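You operate a simulated robot arm through the tools that you are given. There is no shell and no other tool. Be economical: measure what you need, move in short steps, check, and stop when the job is done.

You are at the controls of a simulated robot arm. One attempt, no reset.

TASK
Add sand to the mould and ram it with the blue rammer.
Fine: one full yellow scoop from the green bin; ram it firm; put both tools back. Set down upright: yellow scoop, what you pick out.

It is judged by the outcome, as a careful person would: the job done as asked, and still so three seconds after it is handed in. It fails if anything else is knocked over, pushed out of place, dropped, spilled or broken.

THE ROBOT
A 6-joint arm with a two-finger parallel gripper, fixed in place. Base frame: the origin is at the foot of the arm, x ahead of it, y to its left, z up; the work surface is at about z = 0.003. Readings come in m, degrees, newtons and seconds.
With the tool pointing down near the work surface it reaches from about 0.14 to 0.58 m from the base axis. Its first joint turns from -66.0 to 66.0 degrees. Payload 2.1 kg.
Tool frame: the origin (TCP) lies between the finger pads and is the grasp point; the fingertips stand 0.03 m ahead of it; z points along the fingers, y is the line along which they close. The gripper opens to 0.094 m. The fingers are 0.028 m wide and 0.01 m thick; the gripper's body (0.05 by 0.096 m) begins 0.055 m behind the TCP.
Orientation is that of the tool frame in the base frame, as a unit quaternion [x, y, z, w]. With the fingers straight down and closing along the base's y, the tool's x points along the base's -x, its y along +y and its z along -z.

THE INTERFACE
- The arm moves only by the tool step_arm. Its arguments are lists of equal length, an entry for each row: "gripper": the gripper command, from -1 (fully open) to 1 (shut), values between in proportion; "slide": the shift along the tool's x, y, z in m, a list of three; "rot": the turn, a rotation vector about the tool's x, y, z in degrees, a list of three. In form: {"gripper": [gripper, ...], "slide": [[x, y, z], ...], "rot": [[ax, ay, az], ...]}. A call has 1 to 8 rows; each row is the pose to reach, as a shift and turn from the pose commanded when the call began, along the tool's axes at that moment. A row lasts 0.2 s, in which the tool goes at most 0.05 m and 8.6 degrees; a call with a longer step from one row to the next is refused whole, and so is a gripper value outside its range. A pose out of reach is approached as far as the arm can. The call stops where the force on the tool passes 40 N (or 10 N more than at its start, if that is more) or the arm is blocked; 0.2 s more then pass. Each finger travels about 0.072 m/s and halts on what it meets, pressing with about 32 N; the grip force reading is that of the motor and also rises with nothing between the fingers. The clock runs only during rows and for 0.2 s after the last one: add rows that repeat a pose to give the fingers time. The reply holds the time, the measured pose of the TCP, the force on the tool along the base axes, the opening and the grip force, in the units named above and with some noise, with the torque about the TCP (base axes, N m) and any sound that the robot's microphone picked up, and new pictures: "views" is both (left out), scene, wrist or none.
- Cameras (640 x 400 px; columns grow to the right, rows downward): "scene" is fixed at [0.063, -0.3773, 0.4809]; the picture's right is [0.80, -0.61, 0.00], its down [-0.36, -0.47, -0.81] and it looks along [0.49, 0.64, -0.59] (base axes); focal length 220 px, centre (320, 200). "wrist" rides on the gripper at [0.076, 0.014, -0.103] in the tool frame; the picture's right is [-0.18, 0.98, 0.00], its down [-0.75, -0.14, -0.64] and it looks along [-0.63, -0.12, 0.77] (tool axes); focal length 243 px, centre (320, 200). There is no depth. A picture from a camera that has moved, and an enlarged one, comes with that camera's place and axes in the base frame and with its lens. The place of the scene camera against the robot may be out by one fixed shift of up to 0.018 m in any direction.
- zoom(camera, box): a new picture of the part [left, top, right, bottom] of that camera's present view, enlarged. No time passes.
- job_done(): hands the job in; it is judged then, once.

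Go step by step. Nothing tells you positions but the pictures and the camera data: compare them with the known pose of the tool, close in by small moves and look again before you grip or let go. The budget is 120 turns and 200 pictures, counting those below and the enlarged ones. Unless the task says otherwise, let go and move clear before handing in, and close with one line.

The tools are called after "Request:" as a command line: name --argument value ..., lists and objects as JSON in quotes. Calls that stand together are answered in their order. step_arm: Moves the arm, as the interface text tells. Its arguments: {"type":"object","properties":{"gripper":{"type":"array"},"slide":{"type":"array"},"rot":{"type":"array"},"views":{"type":"string","enum":["both","scene","wrist","none"]}},"required":["gripper","slide","rot"]} The other tools are called the same way: zoom (camera, box) takes an enlarged picture of a part of a camera's view; job_done () hands the job in.

At the start:

```text
time: 0.0
eef_pos: [0.248, 0.1621, 0.3545]
tcp_rot: [0.0, 1.0, 0.001, 0.001]
ft_force: [0.3, 0.1, 0.1]
ft_torque: [0.0, 0.01, 0.0]
grip_width: 0.0942
gripper_force: 0.1
```

scene: 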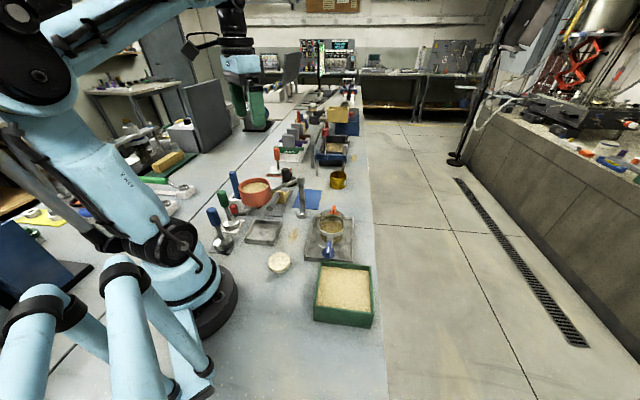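
wrist: 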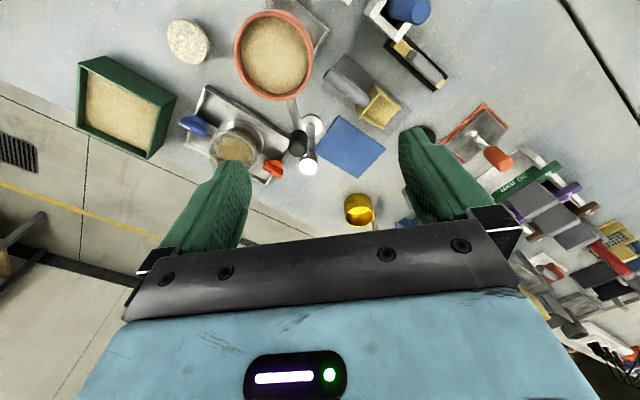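

I see a green sand bin, a mould, several tools and an orange sand bowl. I'll look closer first.

Request:
zoom --camera "scene" --box '[200, 160, 400, 285]'

Request:
zoom --camera "scene" --box '[220, 210, 400, 330]'

Request:
zoom --camera "wrist" --box '[60, 0, 460, 250]'

```text
3.20 times, centred on (300, 222) of scene
camera zoom: at [0.063, -0.3773, 0.4809], right [0.8, -0.61, 0.0], down [-0.36, -0.47, -0.81], along [0.49, 0.64, -0.59], focal length 704 px, centre (384, 128)
```

zoom: 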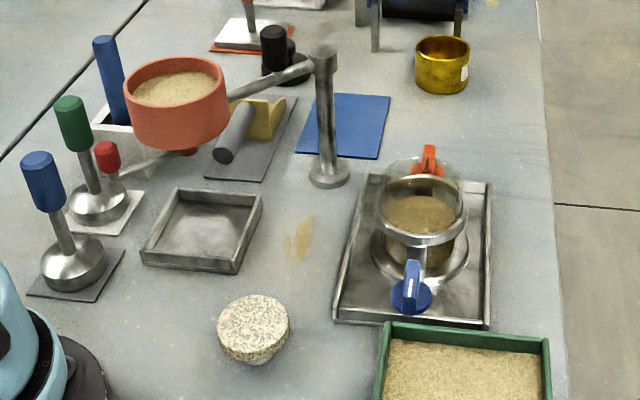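

```text
3.33 times, centred on (310, 270) of scene
camera zoom: at [0.063, -0.3773, 0.4809], right [0.8, -0.61, 0.0], down [-0.36, -0.47, -0.81], along [0.49, 0.64, -0.59], focal length 734 px, centre (353, -33)
```

zoom: 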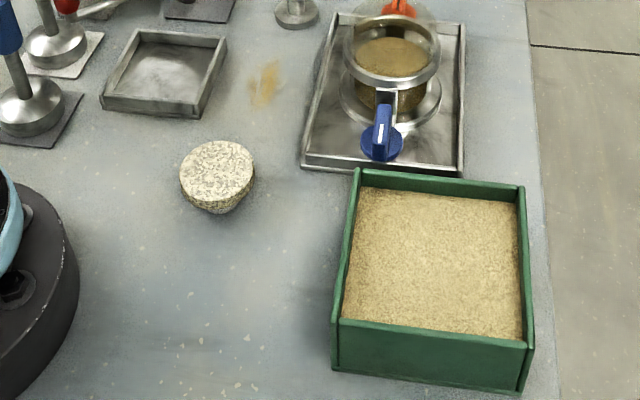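

```text
1.60 times, centred on (260, 125) of wrist
camera zoom: at [0.1706, 0.1752, 0.4559], right [0.18, 0.98, 0.0], down [0.75, -0.14, 0.64], along [0.63, -0.12, -0.77], focal length 388 px, centre (416, 320)
```

zoom: 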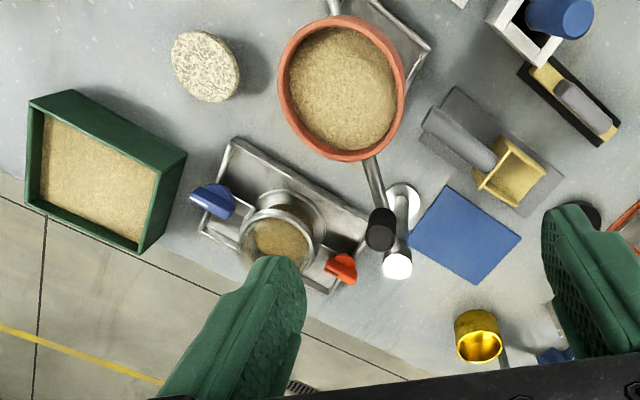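

The mould sits in the tray at right, rammers on mats to the left, scoop on a grey mat. I'll zoom in on each.

Request:
zoom --camera "scene" --box '[305, 200, 361, 265]'

Request:
zoom --camera "scene" --box '[250, 160, 350, 222]'

Request:
zoom --camera "scene" --box '[200, 165, 280, 255]'

Request:
zoom --camera "scene" --box '[240, 80, 400, 180]'

Request:
zoom --camera "wrist" --box '[320, 0, 480, 120]'

Request:
zoom --camera "wrist" --box '[160, 70, 320, 190]'

```text
6.15 times, centred on (333, 232) of scene
camera zoom: at [0.063, -0.3773, 0.4809], right [0.8, -0.61, 0.0], down [-0.36, -0.47, -0.81], along [0.49, 0.64, -0.59], focal length 1355 px, centre (240, 0)
```

zoom: 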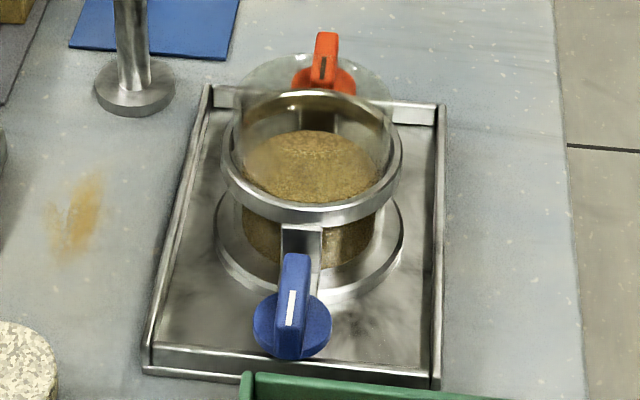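

```text
6.40 times, centred on (300, 191) of scene
camera zoom: at [0.063, -0.3773, 0.4809], right [0.8, -0.61, 0.0], down [-0.36, -0.47, -0.81], along [0.49, 0.64, -0.59], focal length 1409 px, centre (448, 258)
```

zoom: 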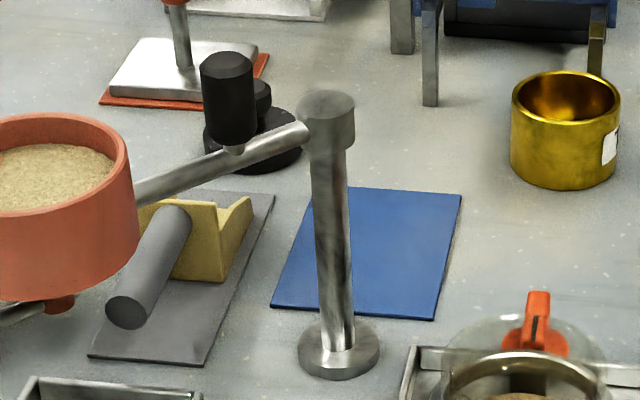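

```text
4.44 times, centred on (240, 210) of scene
camera zoom: at [0.063, -0.3773, 0.4809], right [0.8, -0.61, 0.0], down [-0.36, -0.47, -0.81], along [0.49, 0.64, -0.59], focal length 978 px, centre (676, 156)
```

zoom: 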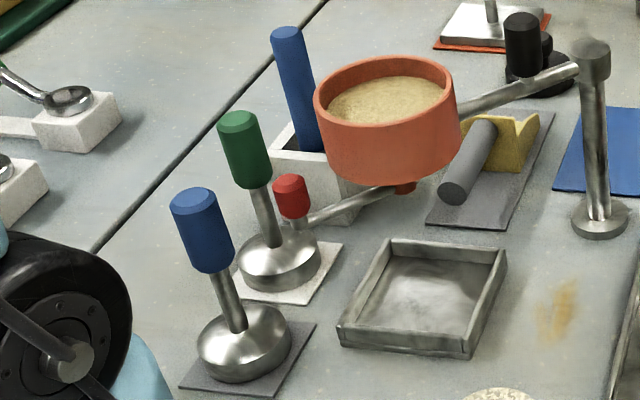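

```text
4.00 times, centred on (320, 130) of scene
camera zoom: at [0.063, -0.3773, 0.4809], right [0.8, -0.61, 0.0], down [-0.36, -0.47, -0.81], along [0.49, 0.64, -0.59], focal length 880 px, centre (320, 480)
```

zoom: 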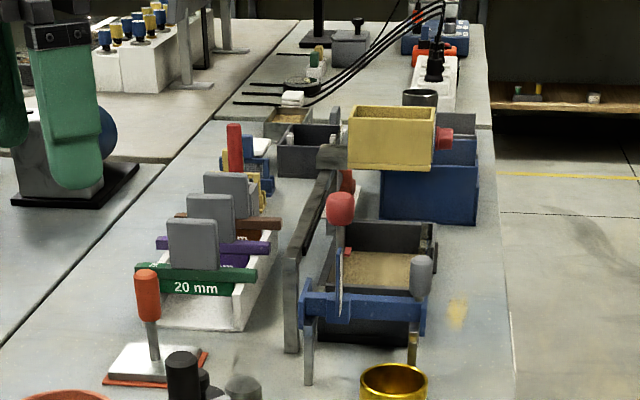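

```text
3.33 times, centred on (400, 60) of wrist
camera zoom: at [0.1706, 0.1752, 0.4559], right [0.18, 0.98, 0.0], down [0.75, -0.14, 0.64], along [0.63, -0.12, -0.77], focal length 809 px, centre (53, 667)
```

zoom: 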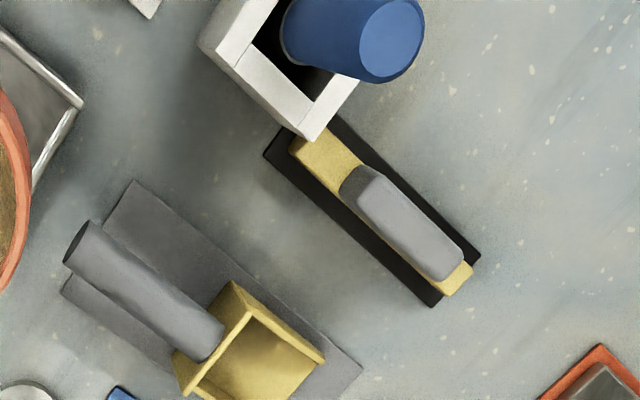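

```text
3.33 times, centred on (240, 130) of wrist
camera zoom: at [0.1706, 0.1752, 0.4559], right [0.18, 0.98, 0.0], down [0.75, -0.14, 0.64], along [0.63, -0.12, -0.77], focal length 809 px, centre (587, 433)
```

zoom: 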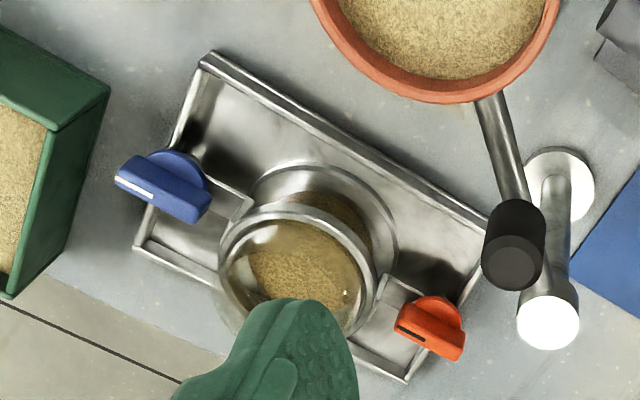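

Blue rammer ≈(0.10,0.13), scoop ≈(0.33,0.21), bin ≈(0.27,-0.19), mould ≈(0.355,-0.05). I'll look down at the mould from above first, because there seems to be something glassy on it.

Request:
step_arm --gripper '[-1, -1, -1, -1, -1, -1]' --slide '[[0, -0.04, 0], [0, -0.08, 0], [-0.01, -0.12, 0], [-0.02, -0.16, 0], [-0.03, -0.2, 0], [-0.04, -0.22, 0]]' --rot '[[0, 0, 0], [0, 0, 0], [0, 0, 0], [0, 0, 0], [0, 0, 0], [0, 0, 0]]'

Request:
zoom --camera "wrist" --box '[220, 40, 420, 165]'

Request:
zoom --camera "scene" --box '[200, 160, 360, 260]'

```text
time: 1.4
eef_pos: [0.287, -0.0581, 0.3548]
tcp_rot: [0.0, 1.0, 0.001, 0.001]
ft_force: [0.1, 0.0, 0.5]
ft_torque: [-0.01, 0.01, 0.0]
grip_width: 0.094
gripper_force: 0.0
camera wrist: at [0.209, -0.0444, 0.4568], right [0.18, 0.98, 0.0], down [0.75, -0.14, 0.64], along [0.63, -0.12, -0.77], focal length 243 px, centre (320, 200)
```

scene: 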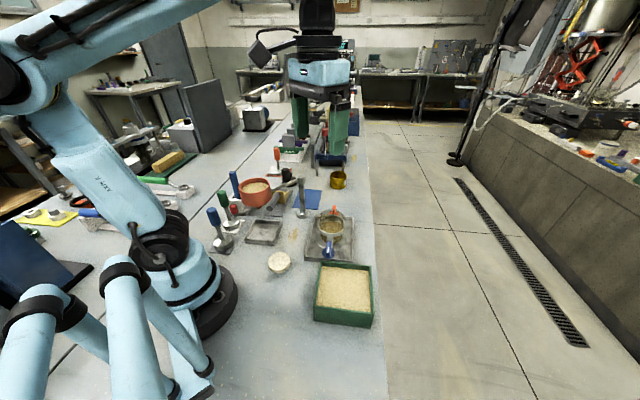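
wrist: 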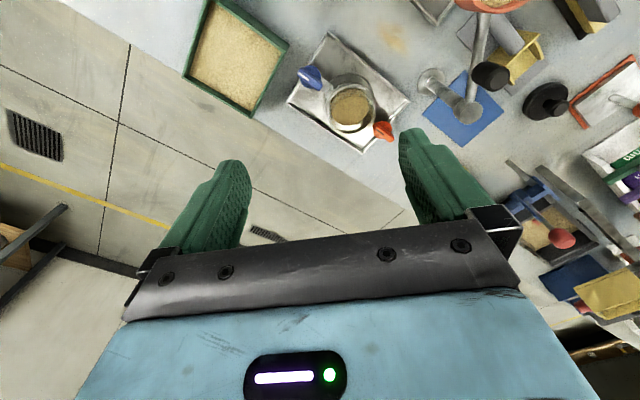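

```text
3.20 times, centred on (320, 102) of wrist
camera zoom: at [0.209, -0.0444, 0.4568], right [0.18, 0.98, 0.0], down [0.75, -0.14, 0.64], along [0.63, -0.12, -0.77], focal length 776 px, centre (320, 512)
```

zoom: 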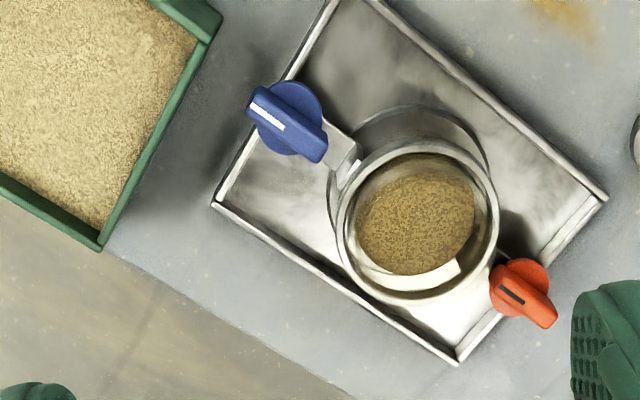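

```text
4.00 times, centred on (280, 210) of scene
camera zoom: at [0.0629, -0.3773, 0.4809], right [0.8, -0.61, 0.0], down [-0.36, -0.47, -0.81], along [0.49, 0.64, -0.59], focal length 880 px, centre (480, 160)
```

zoom: 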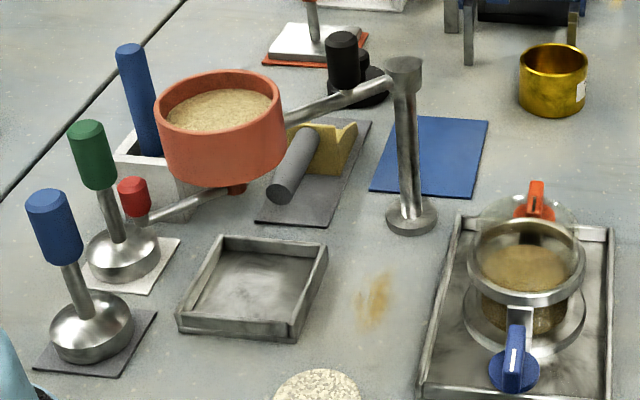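

I'll zoom in tightly on the mould in both cameras.

Request:
zoom --camera "wrist" --box '[315, 70, 395, 145]'

Request:
zoom --camera "scene" --box '[310, 200, 354, 240]'

```text
5.33 times, centred on (355, 108) of wrist
camera zoom: at [0.209, -0.0444, 0.4568], right [0.18, 0.98, 0.0], down [0.75, -0.14, 0.64], along [0.63, -0.12, -0.77], focal length 1294 px, centre (133, 693)
```

zoom: 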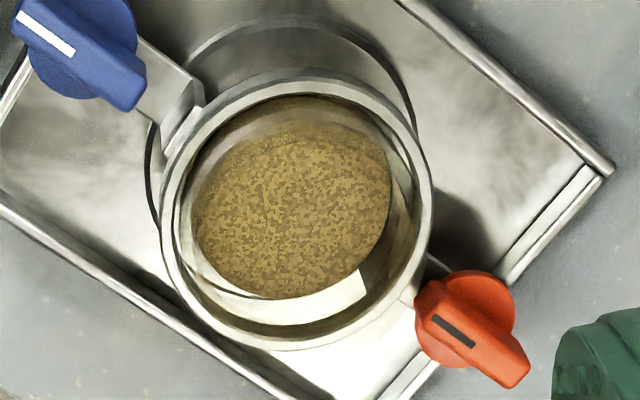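

```text
10.00 times, centred on (332, 220) of scene
camera zoom: at [0.0629, -0.3773, 0.4809], right [0.8, -0.61, 0.0], down [-0.36, -0.47, -0.81], along [0.49, 0.64, -0.59], focal length 2201 px, centre (200, 0)
```

zoom: 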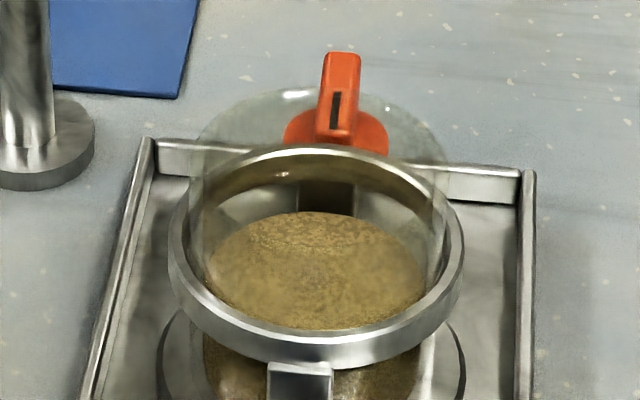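

There's a glass cylinder or cover above the ring, and I need a lower oblique view to tell which.

Request:
step_arm --gripper '[-1, -1, -1, -1]' --slide '[[0.03, 0, 0.03], [0.05, 0, 0.06], [0.07, 0, 0.09], [0.08, 0, 0.11]]' --rot '[[0, 0, 0], [0, 0, 0], [0, 0, 0], [0, 0, 0]]' --views "wrist"

Request:
zoom --camera "wrist" --box '[270, 110, 390, 200]'

```text
time: 2.4
eef_pos: [0.2082, -0.0575, 0.2418]
tcp_rot: [0.0, 1.0, 0.001, 0.001]
ft_force: [0.2, -0.3, 0.2]
ft_torque: [-0.01, 0.03, 0.01]
grip_width: 0.0941
gripper_force: 0.0
camera wrist: at [0.1306, -0.0436, 0.3448], right [0.18, 0.98, 0.0], down [0.75, -0.14, 0.64], along [0.63, -0.12, -0.77], focal length 243 px, centre (320, 200)
```

wrist: 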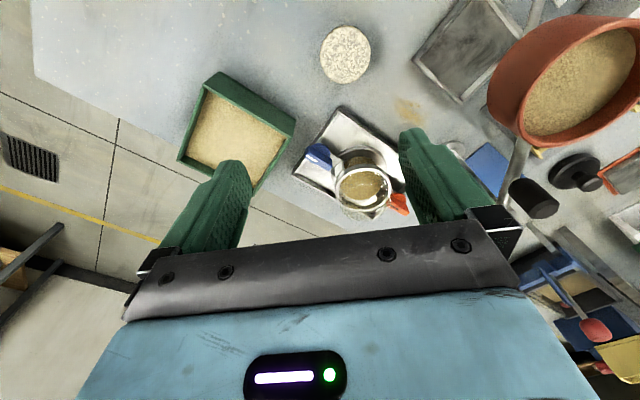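

```text
4.44 times, centred on (330, 155) of wrist
camera zoom: at [0.1306, -0.0436, 0.3448], right [0.18, 0.98, 0.0], down [0.75, -0.14, 0.64], along [0.63, -0.12, -0.77], focal length 1078 px, centre (276, 400)
```

zoom: 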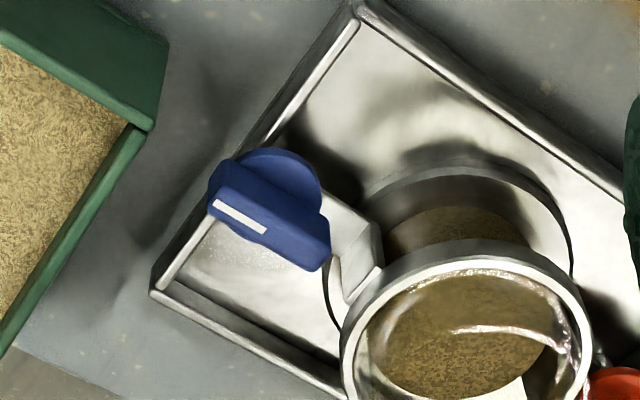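

Request:
zoom --camera "wrist" --box '[320, 135, 416, 230]'

Request:
zoom --camera "scene" --box '[305, 200, 361, 270]'

```text
4.21 times, centred on (368, 182) of wrist
camera zoom: at [0.1306, -0.0436, 0.3448], right [0.18, 0.98, 0.0], down [0.75, -0.14, 0.64], along [0.63, -0.12, -0.77], focal length 1022 px, centre (118, 274)
```

zoom: 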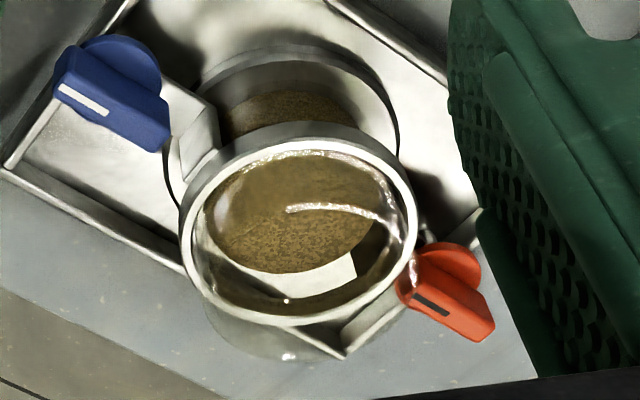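

```text
5.71 times, centred on (333, 235) of scene
camera zoom: at [0.063, -0.3773, 0.4809], right [0.8, -0.61, 0.0], down [-0.36, -0.47, -0.81], along [0.49, 0.64, -0.59], focal length 1258 px, centre (246, 0)
```

zoom: 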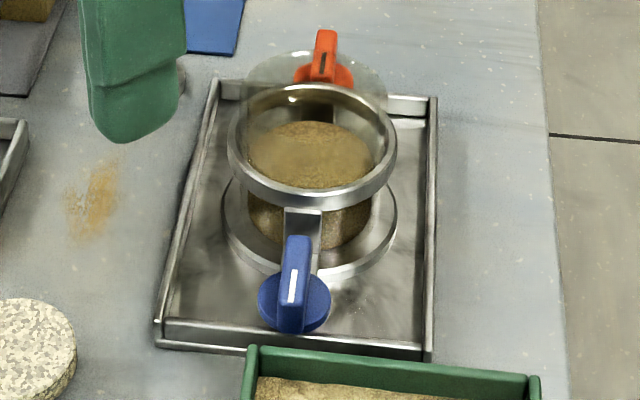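

The glass may be closed on top, so I'll tilt the hand and look from the side to decide.

Request:
step_arm --gripper '[-1, -1, -1, -1]' --slide '[[0.0, 0, 0.025], [0, 0, 0.05], [0, 0, 0.075], [0, 0, 0.085]]' --rot '[[0, -8, 0], [0, -16, 0], [0, -24, 0], [0, -26, 0]]' --views "wrist"

Request:
zoom --camera "wrist" --box '[280, 150, 400, 225]'

```text
time: 3.4
eef_pos: [0.2215, -0.0655, 0.1565]
tcp_rot: [0.0, 0.974, 0.0, 0.226]
ft_force: [-0.2, 0.8, 0.2]
ft_torque: [-0.01, 0.02, 0.03]
grip_width: 0.0939
gripper_force: 0.1
out of reach, approached as far as the arm can: row 3, 4
camera wrist: at [0.1071, -0.0518, 0.2151], right [0.16, 0.98, 0.08], down [0.39, -0.14, 0.91], along [0.9, -0.12, -0.41], focal length 243 px, centre (320, 200)
```

wrist: 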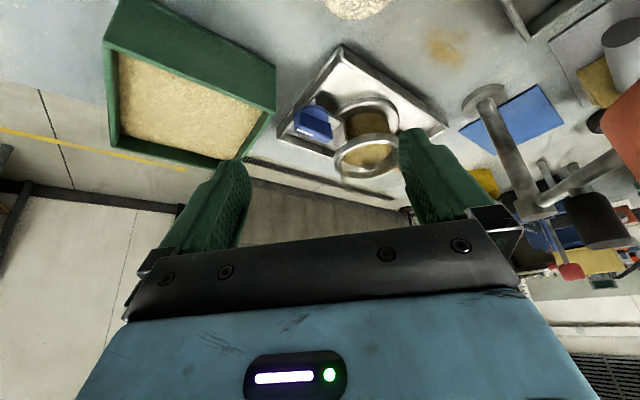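

```text
5.33 times, centred on (340, 188) of wrist
camera zoom: at [0.1071, -0.0518, 0.2151], right [0.16, 0.98, 0.08], down [0.39, -0.14, 0.91], along [0.9, -0.12, -0.41], focal length 1294 px, centre (213, 267)
```

zoom: 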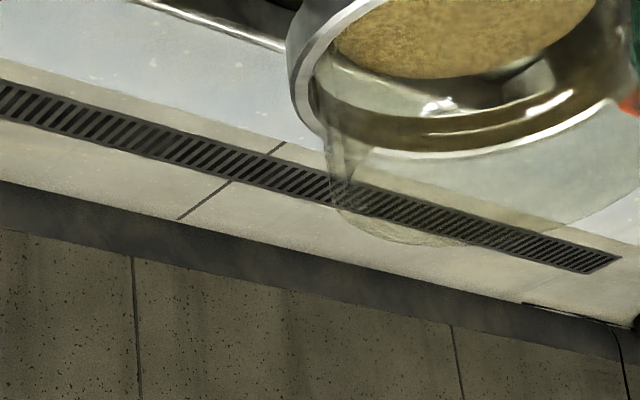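

Request:
zoom --camera "wrist" --box '[325, 90, 415, 205]'

Request:
zoom --camera "wrist" --box '[332, 150, 408, 200]'

```text
3.48 times, centred on (370, 148) of wrist
camera zoom: at [0.1071, -0.0518, 0.2151], right [0.16, 0.98, 0.08], down [0.39, -0.14, 0.91], along [0.9, -0.12, -0.41], focal length 844 px, centre (146, 383)
```

zoom: 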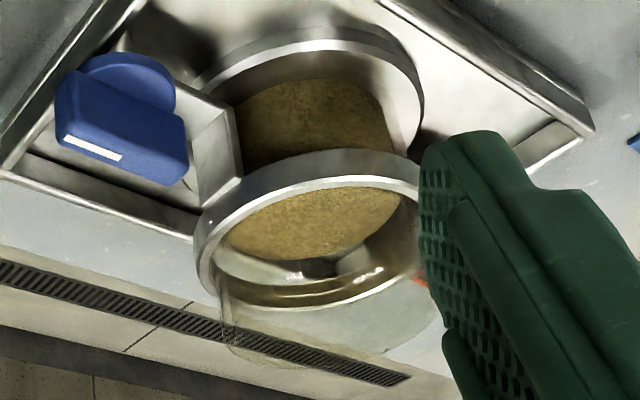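

```text
8.00 times, centred on (370, 175) of wrist
camera zoom: at [0.1071, -0.0518, 0.2151], right [0.16, 0.98, 0.08], down [0.39, -0.14, 0.91], along [0.9, -0.12, -0.41], focal length 1941 px, centre (-80, 400)
```

zoom: 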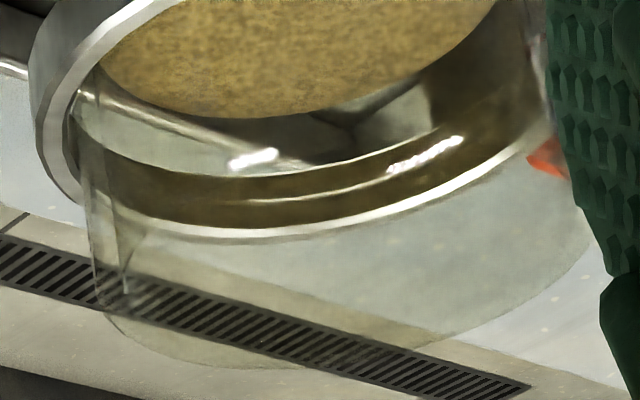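

The glass rises about 25 mm above the ring. I'll zoom the scene at the base to see if it is the mould's own wall, and then look straight down.

Request:
zoom --camera "scene" --box '[316, 225, 348, 252]'

Request:
step_arm --gripper '[-1, -1, -1, -1, -1]' --slide '[[0, 0, -0.04], [0, 0, -0.08], [0, 0, -0.12], [0, 0, -0.15], [0, 0, -0.17]]' --rot '[[0, 6, 0], [0, 12, 0], [0, 18, 0], [0, 24, 0], [0, 26, 0]]' --views "none"

```text
14.81 times, centred on (332, 238) of scene
camera zoom: at [0.063, -0.3773, 0.4809], right [0.8, -0.61, 0.0], down [-0.36, -0.47, -0.81], along [0.49, 0.64, -0.59], focal length 3261 px, centre (142, -370)
```

zoom: 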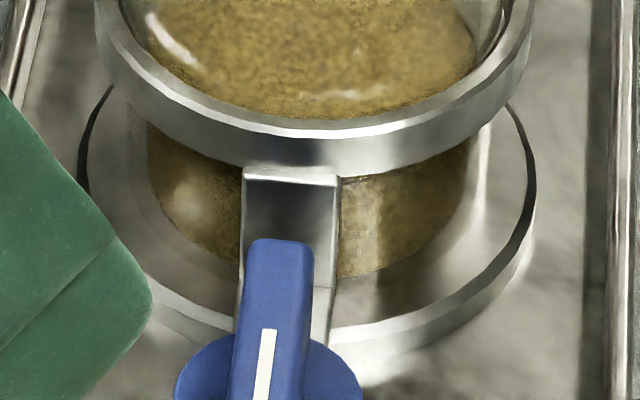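

```text
time: 4.6
eef_pos: [0.1486, -0.0662, 0.3099]
tcp_rot: [0.0, 1.0, 0.0, -0.001]
ft_force: [-0.8, 0.2, 0.7]
ft_torque: [-0.03, -0.01, -0.01]
grip_width: 0.0941
gripper_force: 0.1
```

The glass is the mould's own tube wall, running from base to top. Now I'll look straight down into it.

Request:
step_arm --gripper '[-1, -1, -1, -1, -1, -1]' --slide '[[-0.04, 0, -0.02], [-0.08, 0, -0.03], [-0.12, 0, -0.03], [-0.16, 0, -0.03], [-0.2, 0, -0.03], [-0.24, 0, -0.03]]' --rot '[[0, 0, 0], [0, 0, 0], [0, 0, 0], [0, 0, 0], [0, 0, 0], [0, 0, 0]]' --views "wrist"

Request:
zoom --camera "wrist" --box '[270, 0, 400, 90]'

```text
time: 6.0
eef_pos: [0.3906, -0.0665, 0.3395]
tcp_rot: [0.0, 1.0, 0.001, 0.002]
ft_force: [0.5, -0.1, 0.5]
ft_torque: [-0.02, -0.03, -0.02]
grip_width: 0.0938
gripper_force: 0.0
camera wrist: at [0.3137, -0.0526, 0.4422], right [0.18, 0.98, 0.0], down [0.75, -0.14, 0.64], along [0.63, -0.12, -0.77], focal length 243 px, centre (320, 200)
```

wrist: 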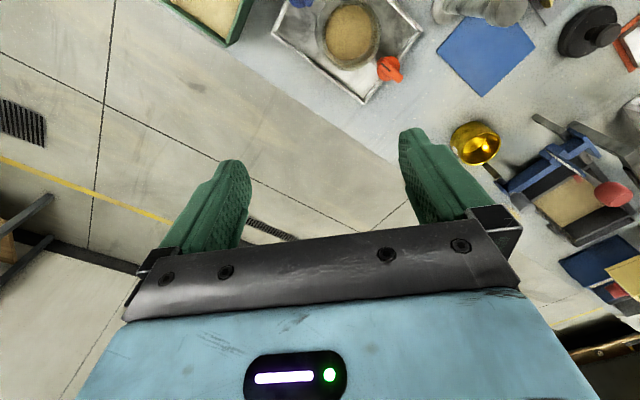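

```text
4.44 times, centred on (335, 45) of wrist
camera zoom: at [0.3137, -0.0526, 0.4422], right [0.18, 0.98, 0.0], down [0.75, -0.14, 0.64], along [0.63, -0.12, -0.77], focal length 1078 px, centre (253, 889)
```

zoom: 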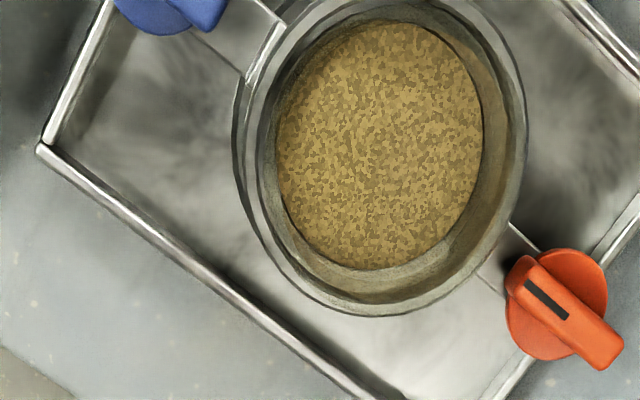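

The mould is open, with sand at z≈0.052 and centre ≈(0.354,-0.023); the scene camera reads about 2 cm off in y. Next I'll look at the scoop.

Request:
step_arm --gripper '[-1, -1, -1, -1, -1, -1, -1, -1]' --slide '[[0.02, 0.04, 0], [0.04, 0.08, 0], [0.06, 0.12, 0], [0.08, 0.16, 0], [0.1, 0.2, 0], [0.12, 0.24, 0], [0.13, 0.28, 0], [0.13, 0.31, 0]]' --rot '[[0, 0, 0], [0, 0, 0], [0, 0, 0], [0, 0, 0], [0, 0, 0], [0, 0, 0], [0, 0, 0], [0, 0, 0]]' --views "wrist"

Request:
zoom --camera "wrist" --box '[220, 30, 400, 150]'

```text
time: 7.8
eef_pos: [0.2577, 0.2444, 0.3371]
tcp_rot: [0.0, 1.0, 0.0, 0.0]
ft_force: [-0.6, 0.2, 0.0]
ft_torque: [0.02, -0.02, 0.01]
grip_width: 0.0936
gripper_force: 0.0
camera wrist: at [0.1795, 0.2588, 0.4405], right [0.18, 0.98, 0.0], down [0.75, -0.14, 0.64], along [0.63, -0.12, -0.77], focal length 243 px, centre (320, 200)
```

wrist: 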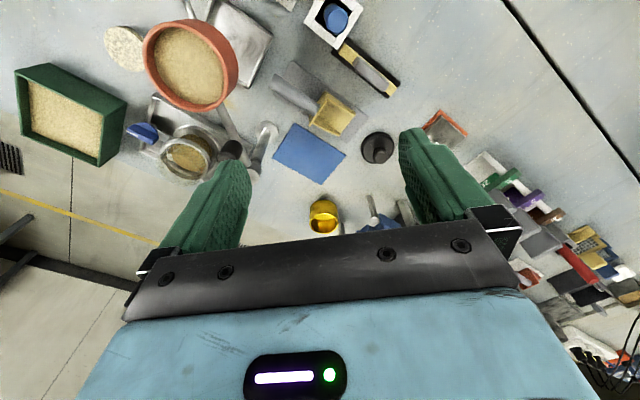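

```text
3.33 times, centred on (310, 90) of wrist
camera zoom: at [0.1795, 0.2588, 0.4405], right [0.18, 0.98, 0.0], down [0.75, -0.14, 0.64], along [0.63, -0.12, -0.77], focal length 809 px, centre (353, 567)
```

zoom: 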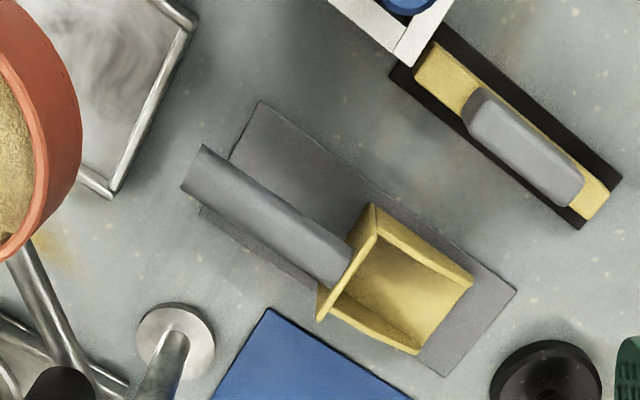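

Scoop handle runs from (0.261,0.170) to (0.315,0.232) at z≈0.047, pointing along about 49.5°. I'll try the flipped wrist yaw (-130°), since pouring will then tilt the arm naturally.

Request:
step_arm --gripper '[-1, -1, -1, -1, -1, -1, -1, -1]' --slide '[[0, 0, 0], [0, 0, 0], [0, 0, 0], [0, 0, 0], [0, 0, 0], [0, 0, 0], [0, 0, 0], [0, 0, 0]]' --rot '[[0, 0, 8.5], [0, 0, 17], [0, 0, 25.5], [0, 0, 34], [0, 0, 42.5], [0, 0, 51], [0, 0, 59.5], [0, 0, 68]]' --views "none"

Request:
step_arm --gripper '[-1, -1, -1, -1, -1, -1, -1, -1]' --slide '[[0, 0, 0], [0, 0, 0], [0, 0, 0], [0, 0, 0], [0, 0, 0], [0, 0, 0], [0, 0, 0], [0, 0, 0]]' --rot '[[0, 0, 8.5], [0, 0, 17], [0, 0, 25.5], [0, 0, 34], [0, 0, 42.5], [0, 0, 51], [0, 0, 59.5], [0, 0, 62.5]]' --views "wrist"

```text
time: 9.6
eef_pos: [0.2566, 0.2437, 0.3394]
tcp_rot: [0.561, 0.828, 0.001, 0.0]
ft_force: [0.1, 0.0, 0.1]
ft_torque: [-0.01, -0.02, -0.02]
grip_width: 0.094
gripper_force: 0.0
```

```text
time: 11.4
eef_pos: [0.2625, 0.2395, 0.3391]
tcp_rot: [0.908, 0.42, 0.0, -0.002]
ft_force: [0.4, -0.4, 0.6]
ft_torque: [-0.02, 0.0, 0.01]
grip_width: 0.0941
gripper_force: 0.0
out of reach, approached as far as the arm can: row 8
camera wrist: at [0.3211, 0.2875, 0.4424], right [0.63, -0.78, 0.0], down [-0.59, -0.49, 0.64], along [-0.5, -0.4, -0.77], focal length 243 px, centre (320, 200)
```

wrist: 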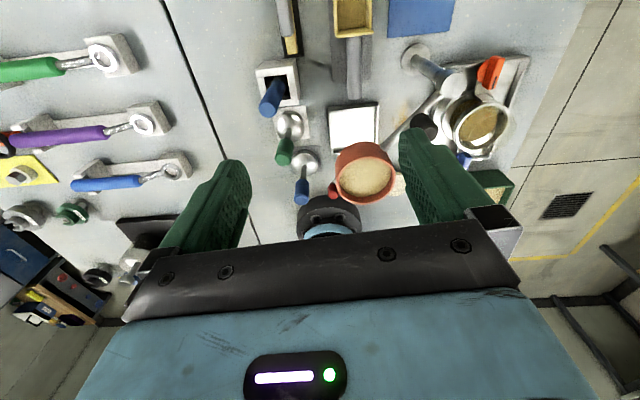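

Yaw reached. Moving above the handle.

Request:
step_arm --gripper '[-1, -1, -1, -1, -1]' --slide '[[-0.004, 0.02, 0.03], [-0.009, 0.044, 0.06], [-0.009, 0.044, 0.1], [-0.009, 0.044, 0.14], [-0.009, 0.044, 0.17]]' --rot '[[0, 0, 0], [0, 0, 0], [0, 0, 0], [0, 0, 0], [0, 0, 0]]'

Request:
zoom --camera "wrist" --box '[220, 0, 440, 240]'

Request:
zoom --camera "scene" --box '[230, 140, 350, 230]'

```text
time: 12.6
eef_pos: [0.2889, 0.203, 0.1688]
tcp_rot: [0.908, 0.419, 0.001, 0.0]
ft_force: [-0.6, -0.2, -0.4]
ft_torque: [0.02, -0.03, -0.02]
grip_width: 0.094
gripper_force: 0.0
camera wrist: at [0.3484, 0.2516, 0.271], right [0.63, -0.78, 0.0], down [-0.6, -0.48, 0.64], along [-0.5, -0.4, -0.77], focal length 243 px, centre (320, 200)
```

scene: 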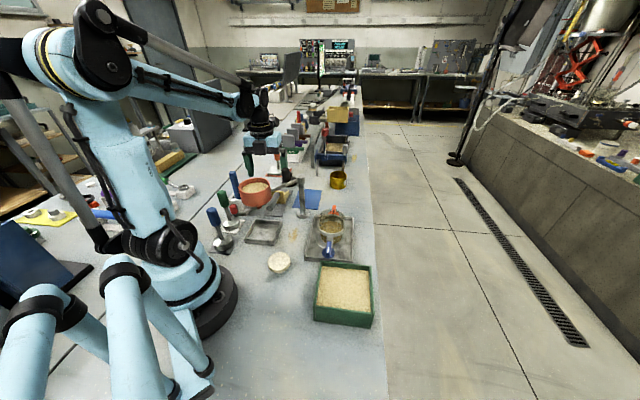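
wrist: 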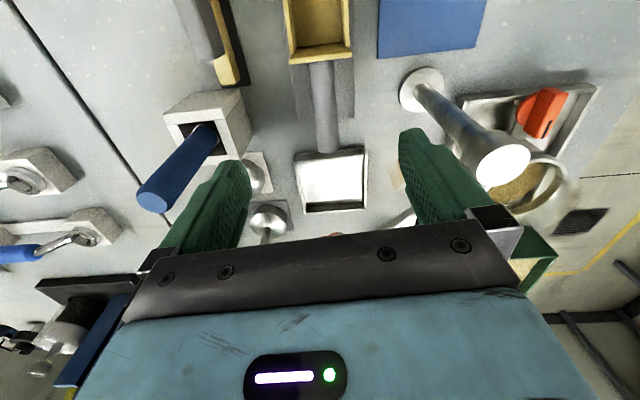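

```text
1.67 times, centred on (330, 120) of wrist
camera zoom: at [0.3484, 0.2516, 0.271], right [0.63, -0.78, 0.0], down [-0.6, -0.48, 0.64], along [-0.5, -0.4, -0.77], focal length 404 px, centre (303, 333)
```

zoom: 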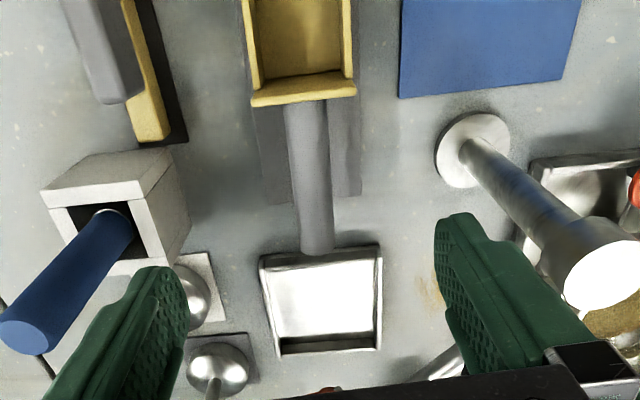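

```text
4.44 times, centred on (290, 185) of scene
camera zoom: at [0.063, -0.3773, 0.4809], right [0.8, -0.61, 0.0], down [-0.36, -0.47, -0.81], along [0.49, 0.64, -0.59], focal length 978 px, centre (453, 267)
```

zoom: 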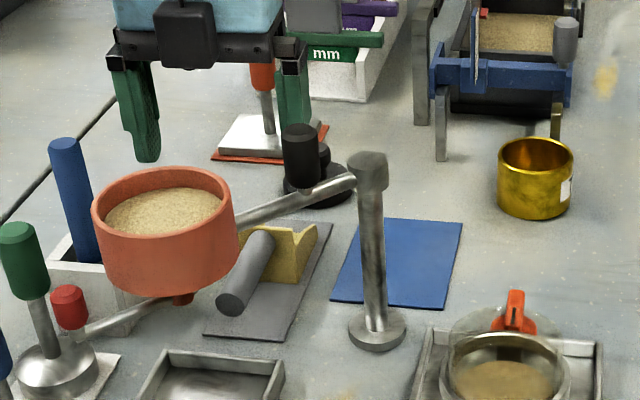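

The handle runs at 45°, so I'll rotate 4.6° more, center, narrow the fingers, and descend partway.

Request:
step_arm --gripper '[-0.7, -0.4, -0.3, -0.3]' --slide '[[0.001, 0.003, 0.0], [0.001, 0.003, 0.03], [0.001, 0.003, 0.06], [0.001, 0.003, 0.075]]' --rot '[[0, 0, 4.6], [0, 0, 4.6], [0, 0, 4.6], [0, 0, 4.6]]' --views "both"

Request:
zoom --camera "scene" --box '[230, 140, 350, 230]'

Request:
zoom --camera "wrist" --box '[220, 0, 440, 240]'

```text
time: 13.6
eef_pos: [0.2923, 0.203, 0.0938]
tcp_rot: [0.924, 0.382, 0.0, -0.001]
ft_force: [-0.6, -0.6, -0.6]
ft_torque: [0.0, 0.0, -0.01]
grip_width: 0.0613
gripper_force: 0.0
camera wrist: at [0.3561, 0.2458, 0.197], right [0.56, -0.83, 0.0], down [-0.63, -0.43, 0.64], along [-0.53, -0.36, -0.77], focal length 243 px, centre (320, 200)
```

scene: 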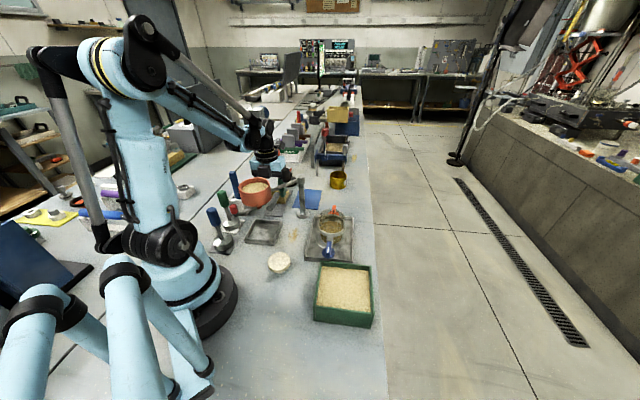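
wrist: 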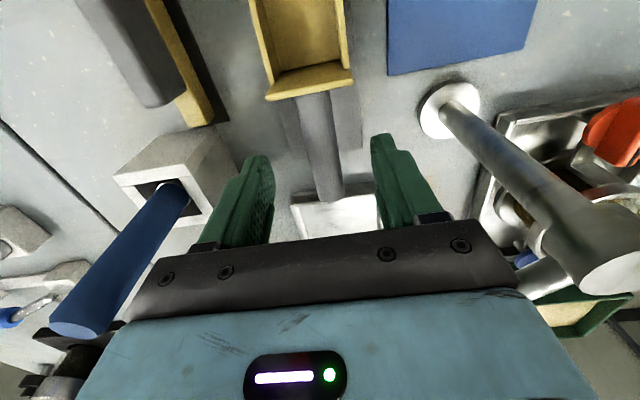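

```text
4.44 times, centred on (290, 185) of scene
camera zoom: at [0.063, -0.3773, 0.4809], right [0.8, -0.61, 0.0], down [-0.36, -0.47, -0.81], along [0.49, 0.64, -0.59], focal length 978 px, centre (453, 267)
```

zoom: 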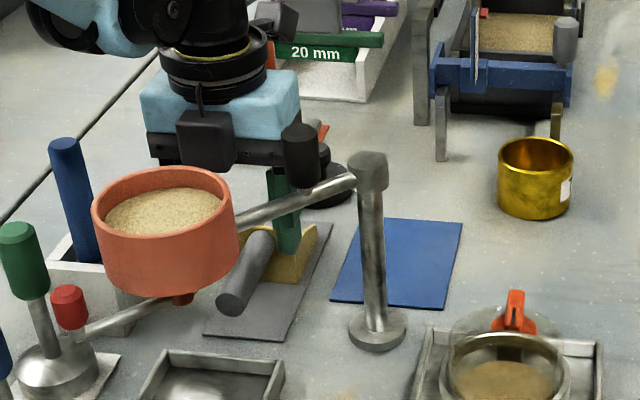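

```text
1.67 times, centred on (330, 120) of wrist
camera zoom: at [0.3561, 0.2458, 0.197], right [0.56, -0.83, 0.0], down [-0.63, -0.43, 0.64], along [-0.53, -0.36, -0.77], focal length 404 px, centre (303, 333)
```

zoom: 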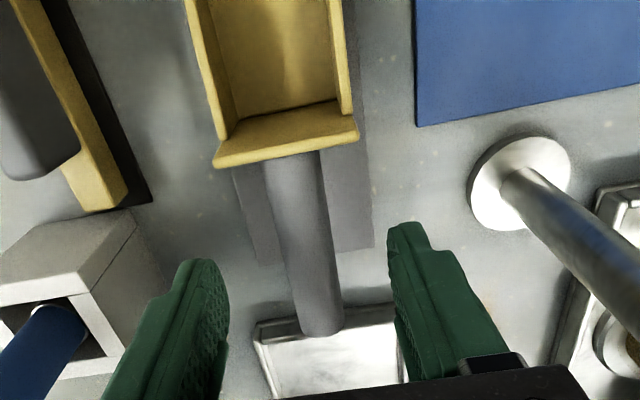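

Alignment is within about 2 mm. Descending and closing on the handle.

Request:
step_arm --gripper '[-0.3, -0.3, -0.3, 0.2, 0.6, 1, 1, 1]' --slide '[[0, 0.0015, 0.02], [0, 0.0015, 0.038], [0, 0.0015, 0.038], [0, 0.0015, 0.038], [0, 0.0015, 0.038], [0, 0.0015, 0.038], [0, 0.0015, 0.038], [0, 0.0015, 0.038]]' --rot '[[0, 0, 0], [0, 0, 0], [0, 0, 0], [0, 0, 0], [0, 0, 0], [0, 0, 0], [0, 0, 0], [0, 0, 0]]' --views "both"

Request:
zoom --camera "wrist" --box '[220, 0, 440, 240]'

Request:
zoom --camera "scene" --box '[240, 155, 330, 225]'

```text
time: 15.4
eef_pos: [0.2951, 0.2016, 0.0567]
tcp_rot: [0.924, 0.382, 0.001, 0.0]
ft_force: [0.4, 0.4, -0.5]
ft_torque: [-0.07, 0.03, -0.02]
grip_width: 0.021
gripper_force: 32.1
camera wrist: at [0.3565, 0.245, 0.1598], right [0.56, -0.83, 0.0], down [-0.63, -0.43, 0.64], along [-0.53, -0.36, -0.77], focal length 243 px, centre (320, 200)
```

scene: 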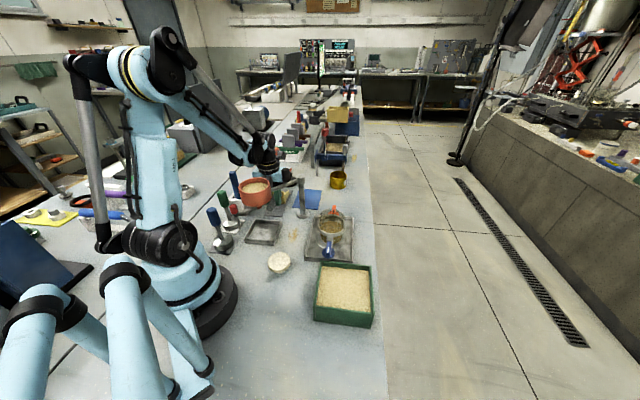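
wrist: 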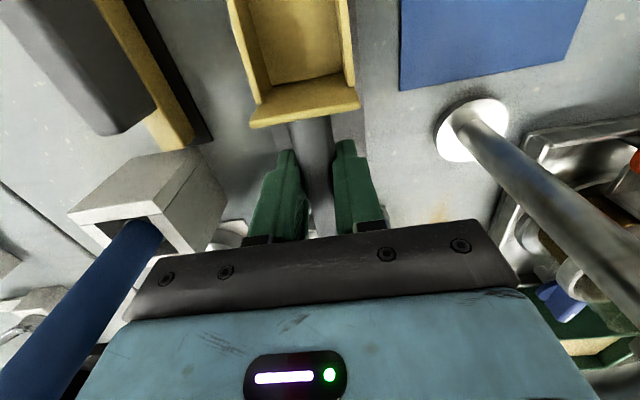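

```text
1.67 times, centred on (330, 120) of wrist
camera zoom: at [0.3565, 0.245, 0.1598], right [0.56, -0.83, 0.0], down [-0.63, -0.43, 0.64], along [-0.53, -0.36, -0.77], focal length 404 px, centre (303, 333)
```

zoom: 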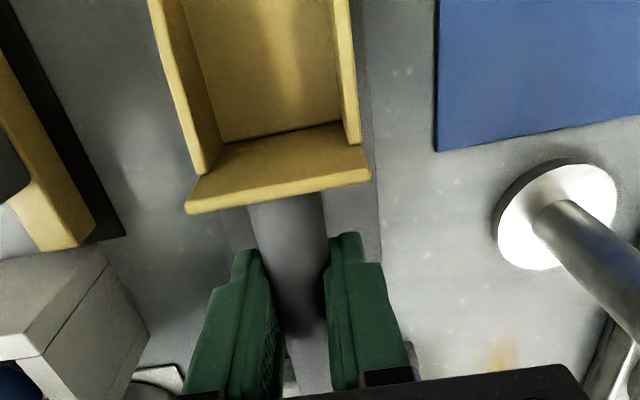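

```text
5.71 times, centred on (285, 190) of scene
camera zoom: at [0.063, -0.3773, 0.4809], right [0.8, -0.61, 0.0], down [-0.36, -0.47, -0.81], along [0.49, 0.64, -0.59], focal length 1258 px, centre (520, 257)
```

zoom: 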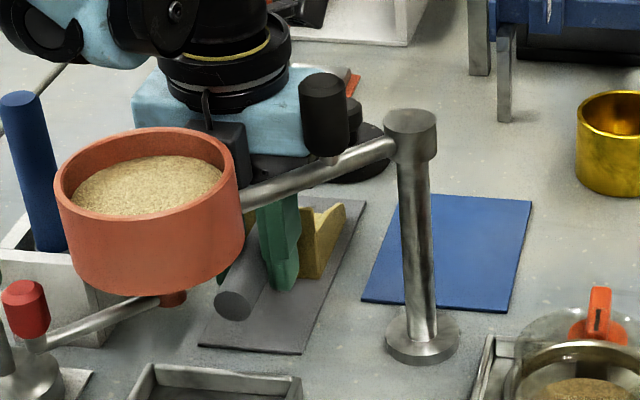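

Gripped (0.021 m). Lifting straight up.

Request:
step_arm --gripper '[1, 1, 1, 1, 1, 1]' --slide '[[0, 0, -0.02], [0, 0, -0.05], [0, 0, -0.09], [0, 0, -0.14], [0, 0, -0.19], [0, 0, -0.22]]' --rot '[[0, 0, 0], [0, 0, 0], [0, 0, 0], [0, 0, 0], [0, 0, 0], [0, 0, 0]]' --views "scene"

Request:
zoom --camera "scene" --box '[220, 80, 360, 220]'

```text
time: 16.8
eef_pos: [0.2916, 0.1991, 0.2775]
tcp_rot: [0.924, 0.381, 0.0, -0.001]
ft_force: [-0.4, 0.0, -0.9]
ft_torque: [-0.05, 0.03, 0.01]
grip_width: 0.021
gripper_force: 32.2
```

scene: 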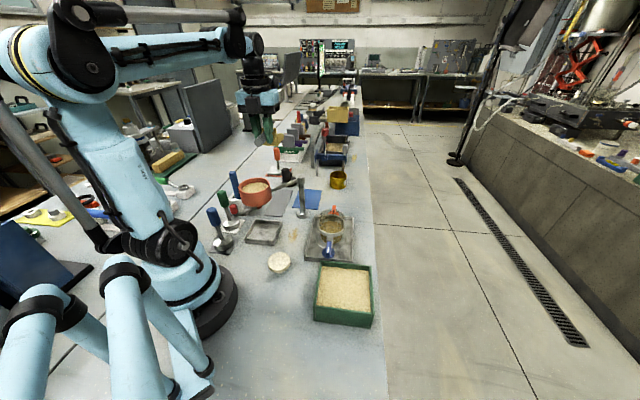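

```text
2.86 times, centred on (290, 150) of scene
camera zoom: at [0.063, -0.3773, 0.4809], right [0.8, -0.61, 0.0], down [-0.36, -0.47, -0.81], along [0.49, 0.64, -0.59], focal length 629 px, centre (406, 343)
```

zoom: 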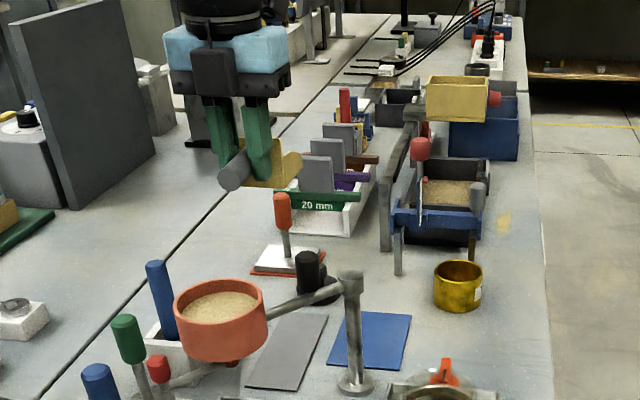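

Scoop is held level. Swinging over toward the bin with a yaw of +90°.

Request:
step_arm --gripper '[1, 1, 1, 1, 1, 1, 1, 1]' --slide '[[-0.025, 0.027, -0.01], [-0.05, 0.054, -0.02], [-0.075, 0.081, -0.02], [-0.1, 0.108, -0.02], [-0.125, 0.135, -0.02], [-0.15, 0.162, -0.02], [-0.175, 0.19, -0.02], [-0.205, 0.219, -0.02]]' --rot '[[0, 0, -8.5], [0, 0, -17], [0, 0, -25.5], [0, 0, -34], [0, 0, -42.5], [0, 0, -51], [0, 0, -59.5], [0, 0, -68]]' --views "none"

Request:
step_arm --gripper '[1, 1, 1]' --slide '[[0, 0, 0], [0, 0, 0], [0, 0, 0]]' --rot '[[0, 0, -8], [0, 0, -16], [0, 0, -22]]' --views "both"

```text
time: 18.6
eef_pos: [0.3035, -0.0986, 0.2953]
tcp_rot: [0.552, 0.834, 0.002, 0.0]
ft_force: [-0.8, -0.6, -1.4]
ft_torque: [-0.02, -0.05, 0.01]
grip_width: 0.0211
gripper_force: 31.6
```

```text
time: 19.4
eef_pos: [0.3036, -0.0983, 0.2969]
tcp_rot: [0.382, 0.924, 0.001, 0.0]
ft_force: [-0.7, 1.7, -1.4]
ft_torque: [-0.03, -0.07, 0.0]
grip_width: 0.0212
gripper_force: 31.8
camera wrist: at [0.2587, -0.0348, 0.3992], right [0.82, 0.57, 0.0], down [0.43, -0.63, 0.64], along [0.36, -0.53, -0.77], focal length 243 px, centre (320, 200)
```

scene: 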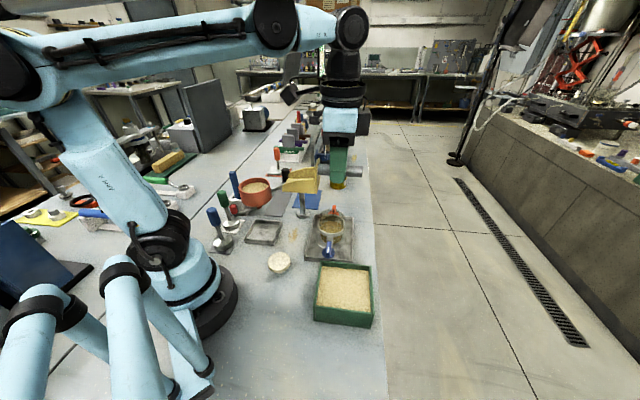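
wrist: 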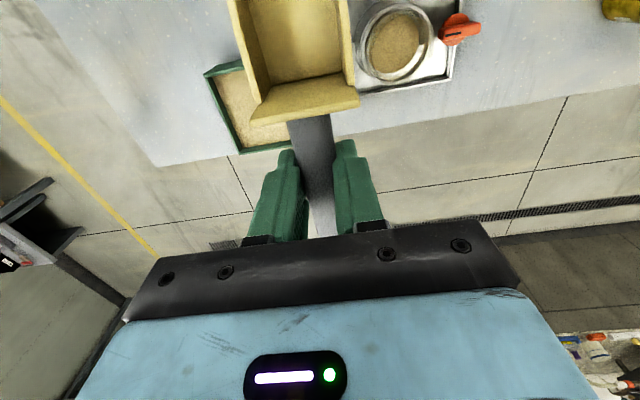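

Bin centre ≈(0.262,-0.180), sides at 45°, rim z≈0.058, sand≈0.045. Checking scoop geometry in the scene view.

Request:
zoom --camera "scene" --box '[260, 130, 390, 215]'

Request:
zoom --camera "wrist" --box '[180, 0, 480, 190]'

Request:
zoom --camera "scene" --box '[300, 250, 385, 335]'

```text
4.71 times, centred on (325, 172) of scene
camera zoom: at [0.063, -0.3773, 0.4809], right [0.8, -0.61, 0.0], down [-0.36, -0.47, -0.81], along [0.49, 0.64, -0.59], focal length 1036 px, centre (296, 329)
```

zoom: 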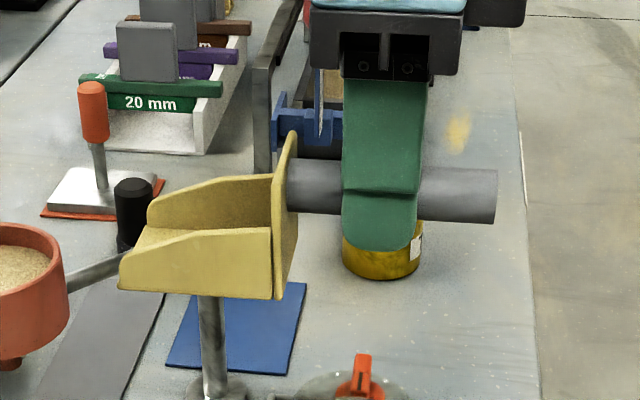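

```text
2.11 times, centred on (330, 95) of wrist
camera zoom: at [0.2587, -0.0348, 0.3992], right [0.82, 0.57, 0.0], down [0.43, -0.63, 0.64], along [0.36, -0.53, -0.77], focal length 511 px, centre (299, 421)
```

zoom: 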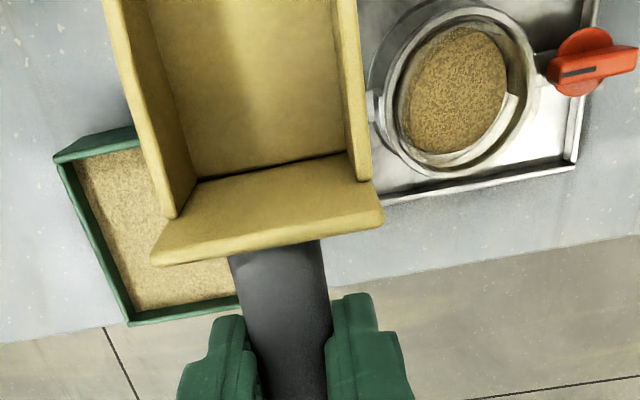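

```text
4.71 times, centred on (342, 292) of scene
camera zoom: at [0.063, -0.3773, 0.4809], right [0.8, -0.61, 0.0], down [-0.36, -0.47, -0.81], along [0.49, 0.64, -0.59], focal length 1036 px, centre (214, -235)
```

zoom: 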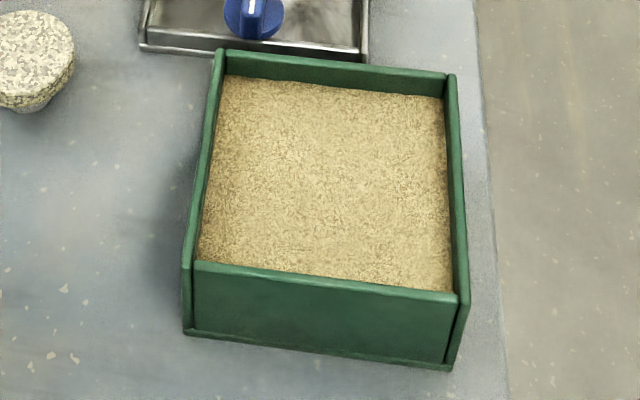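

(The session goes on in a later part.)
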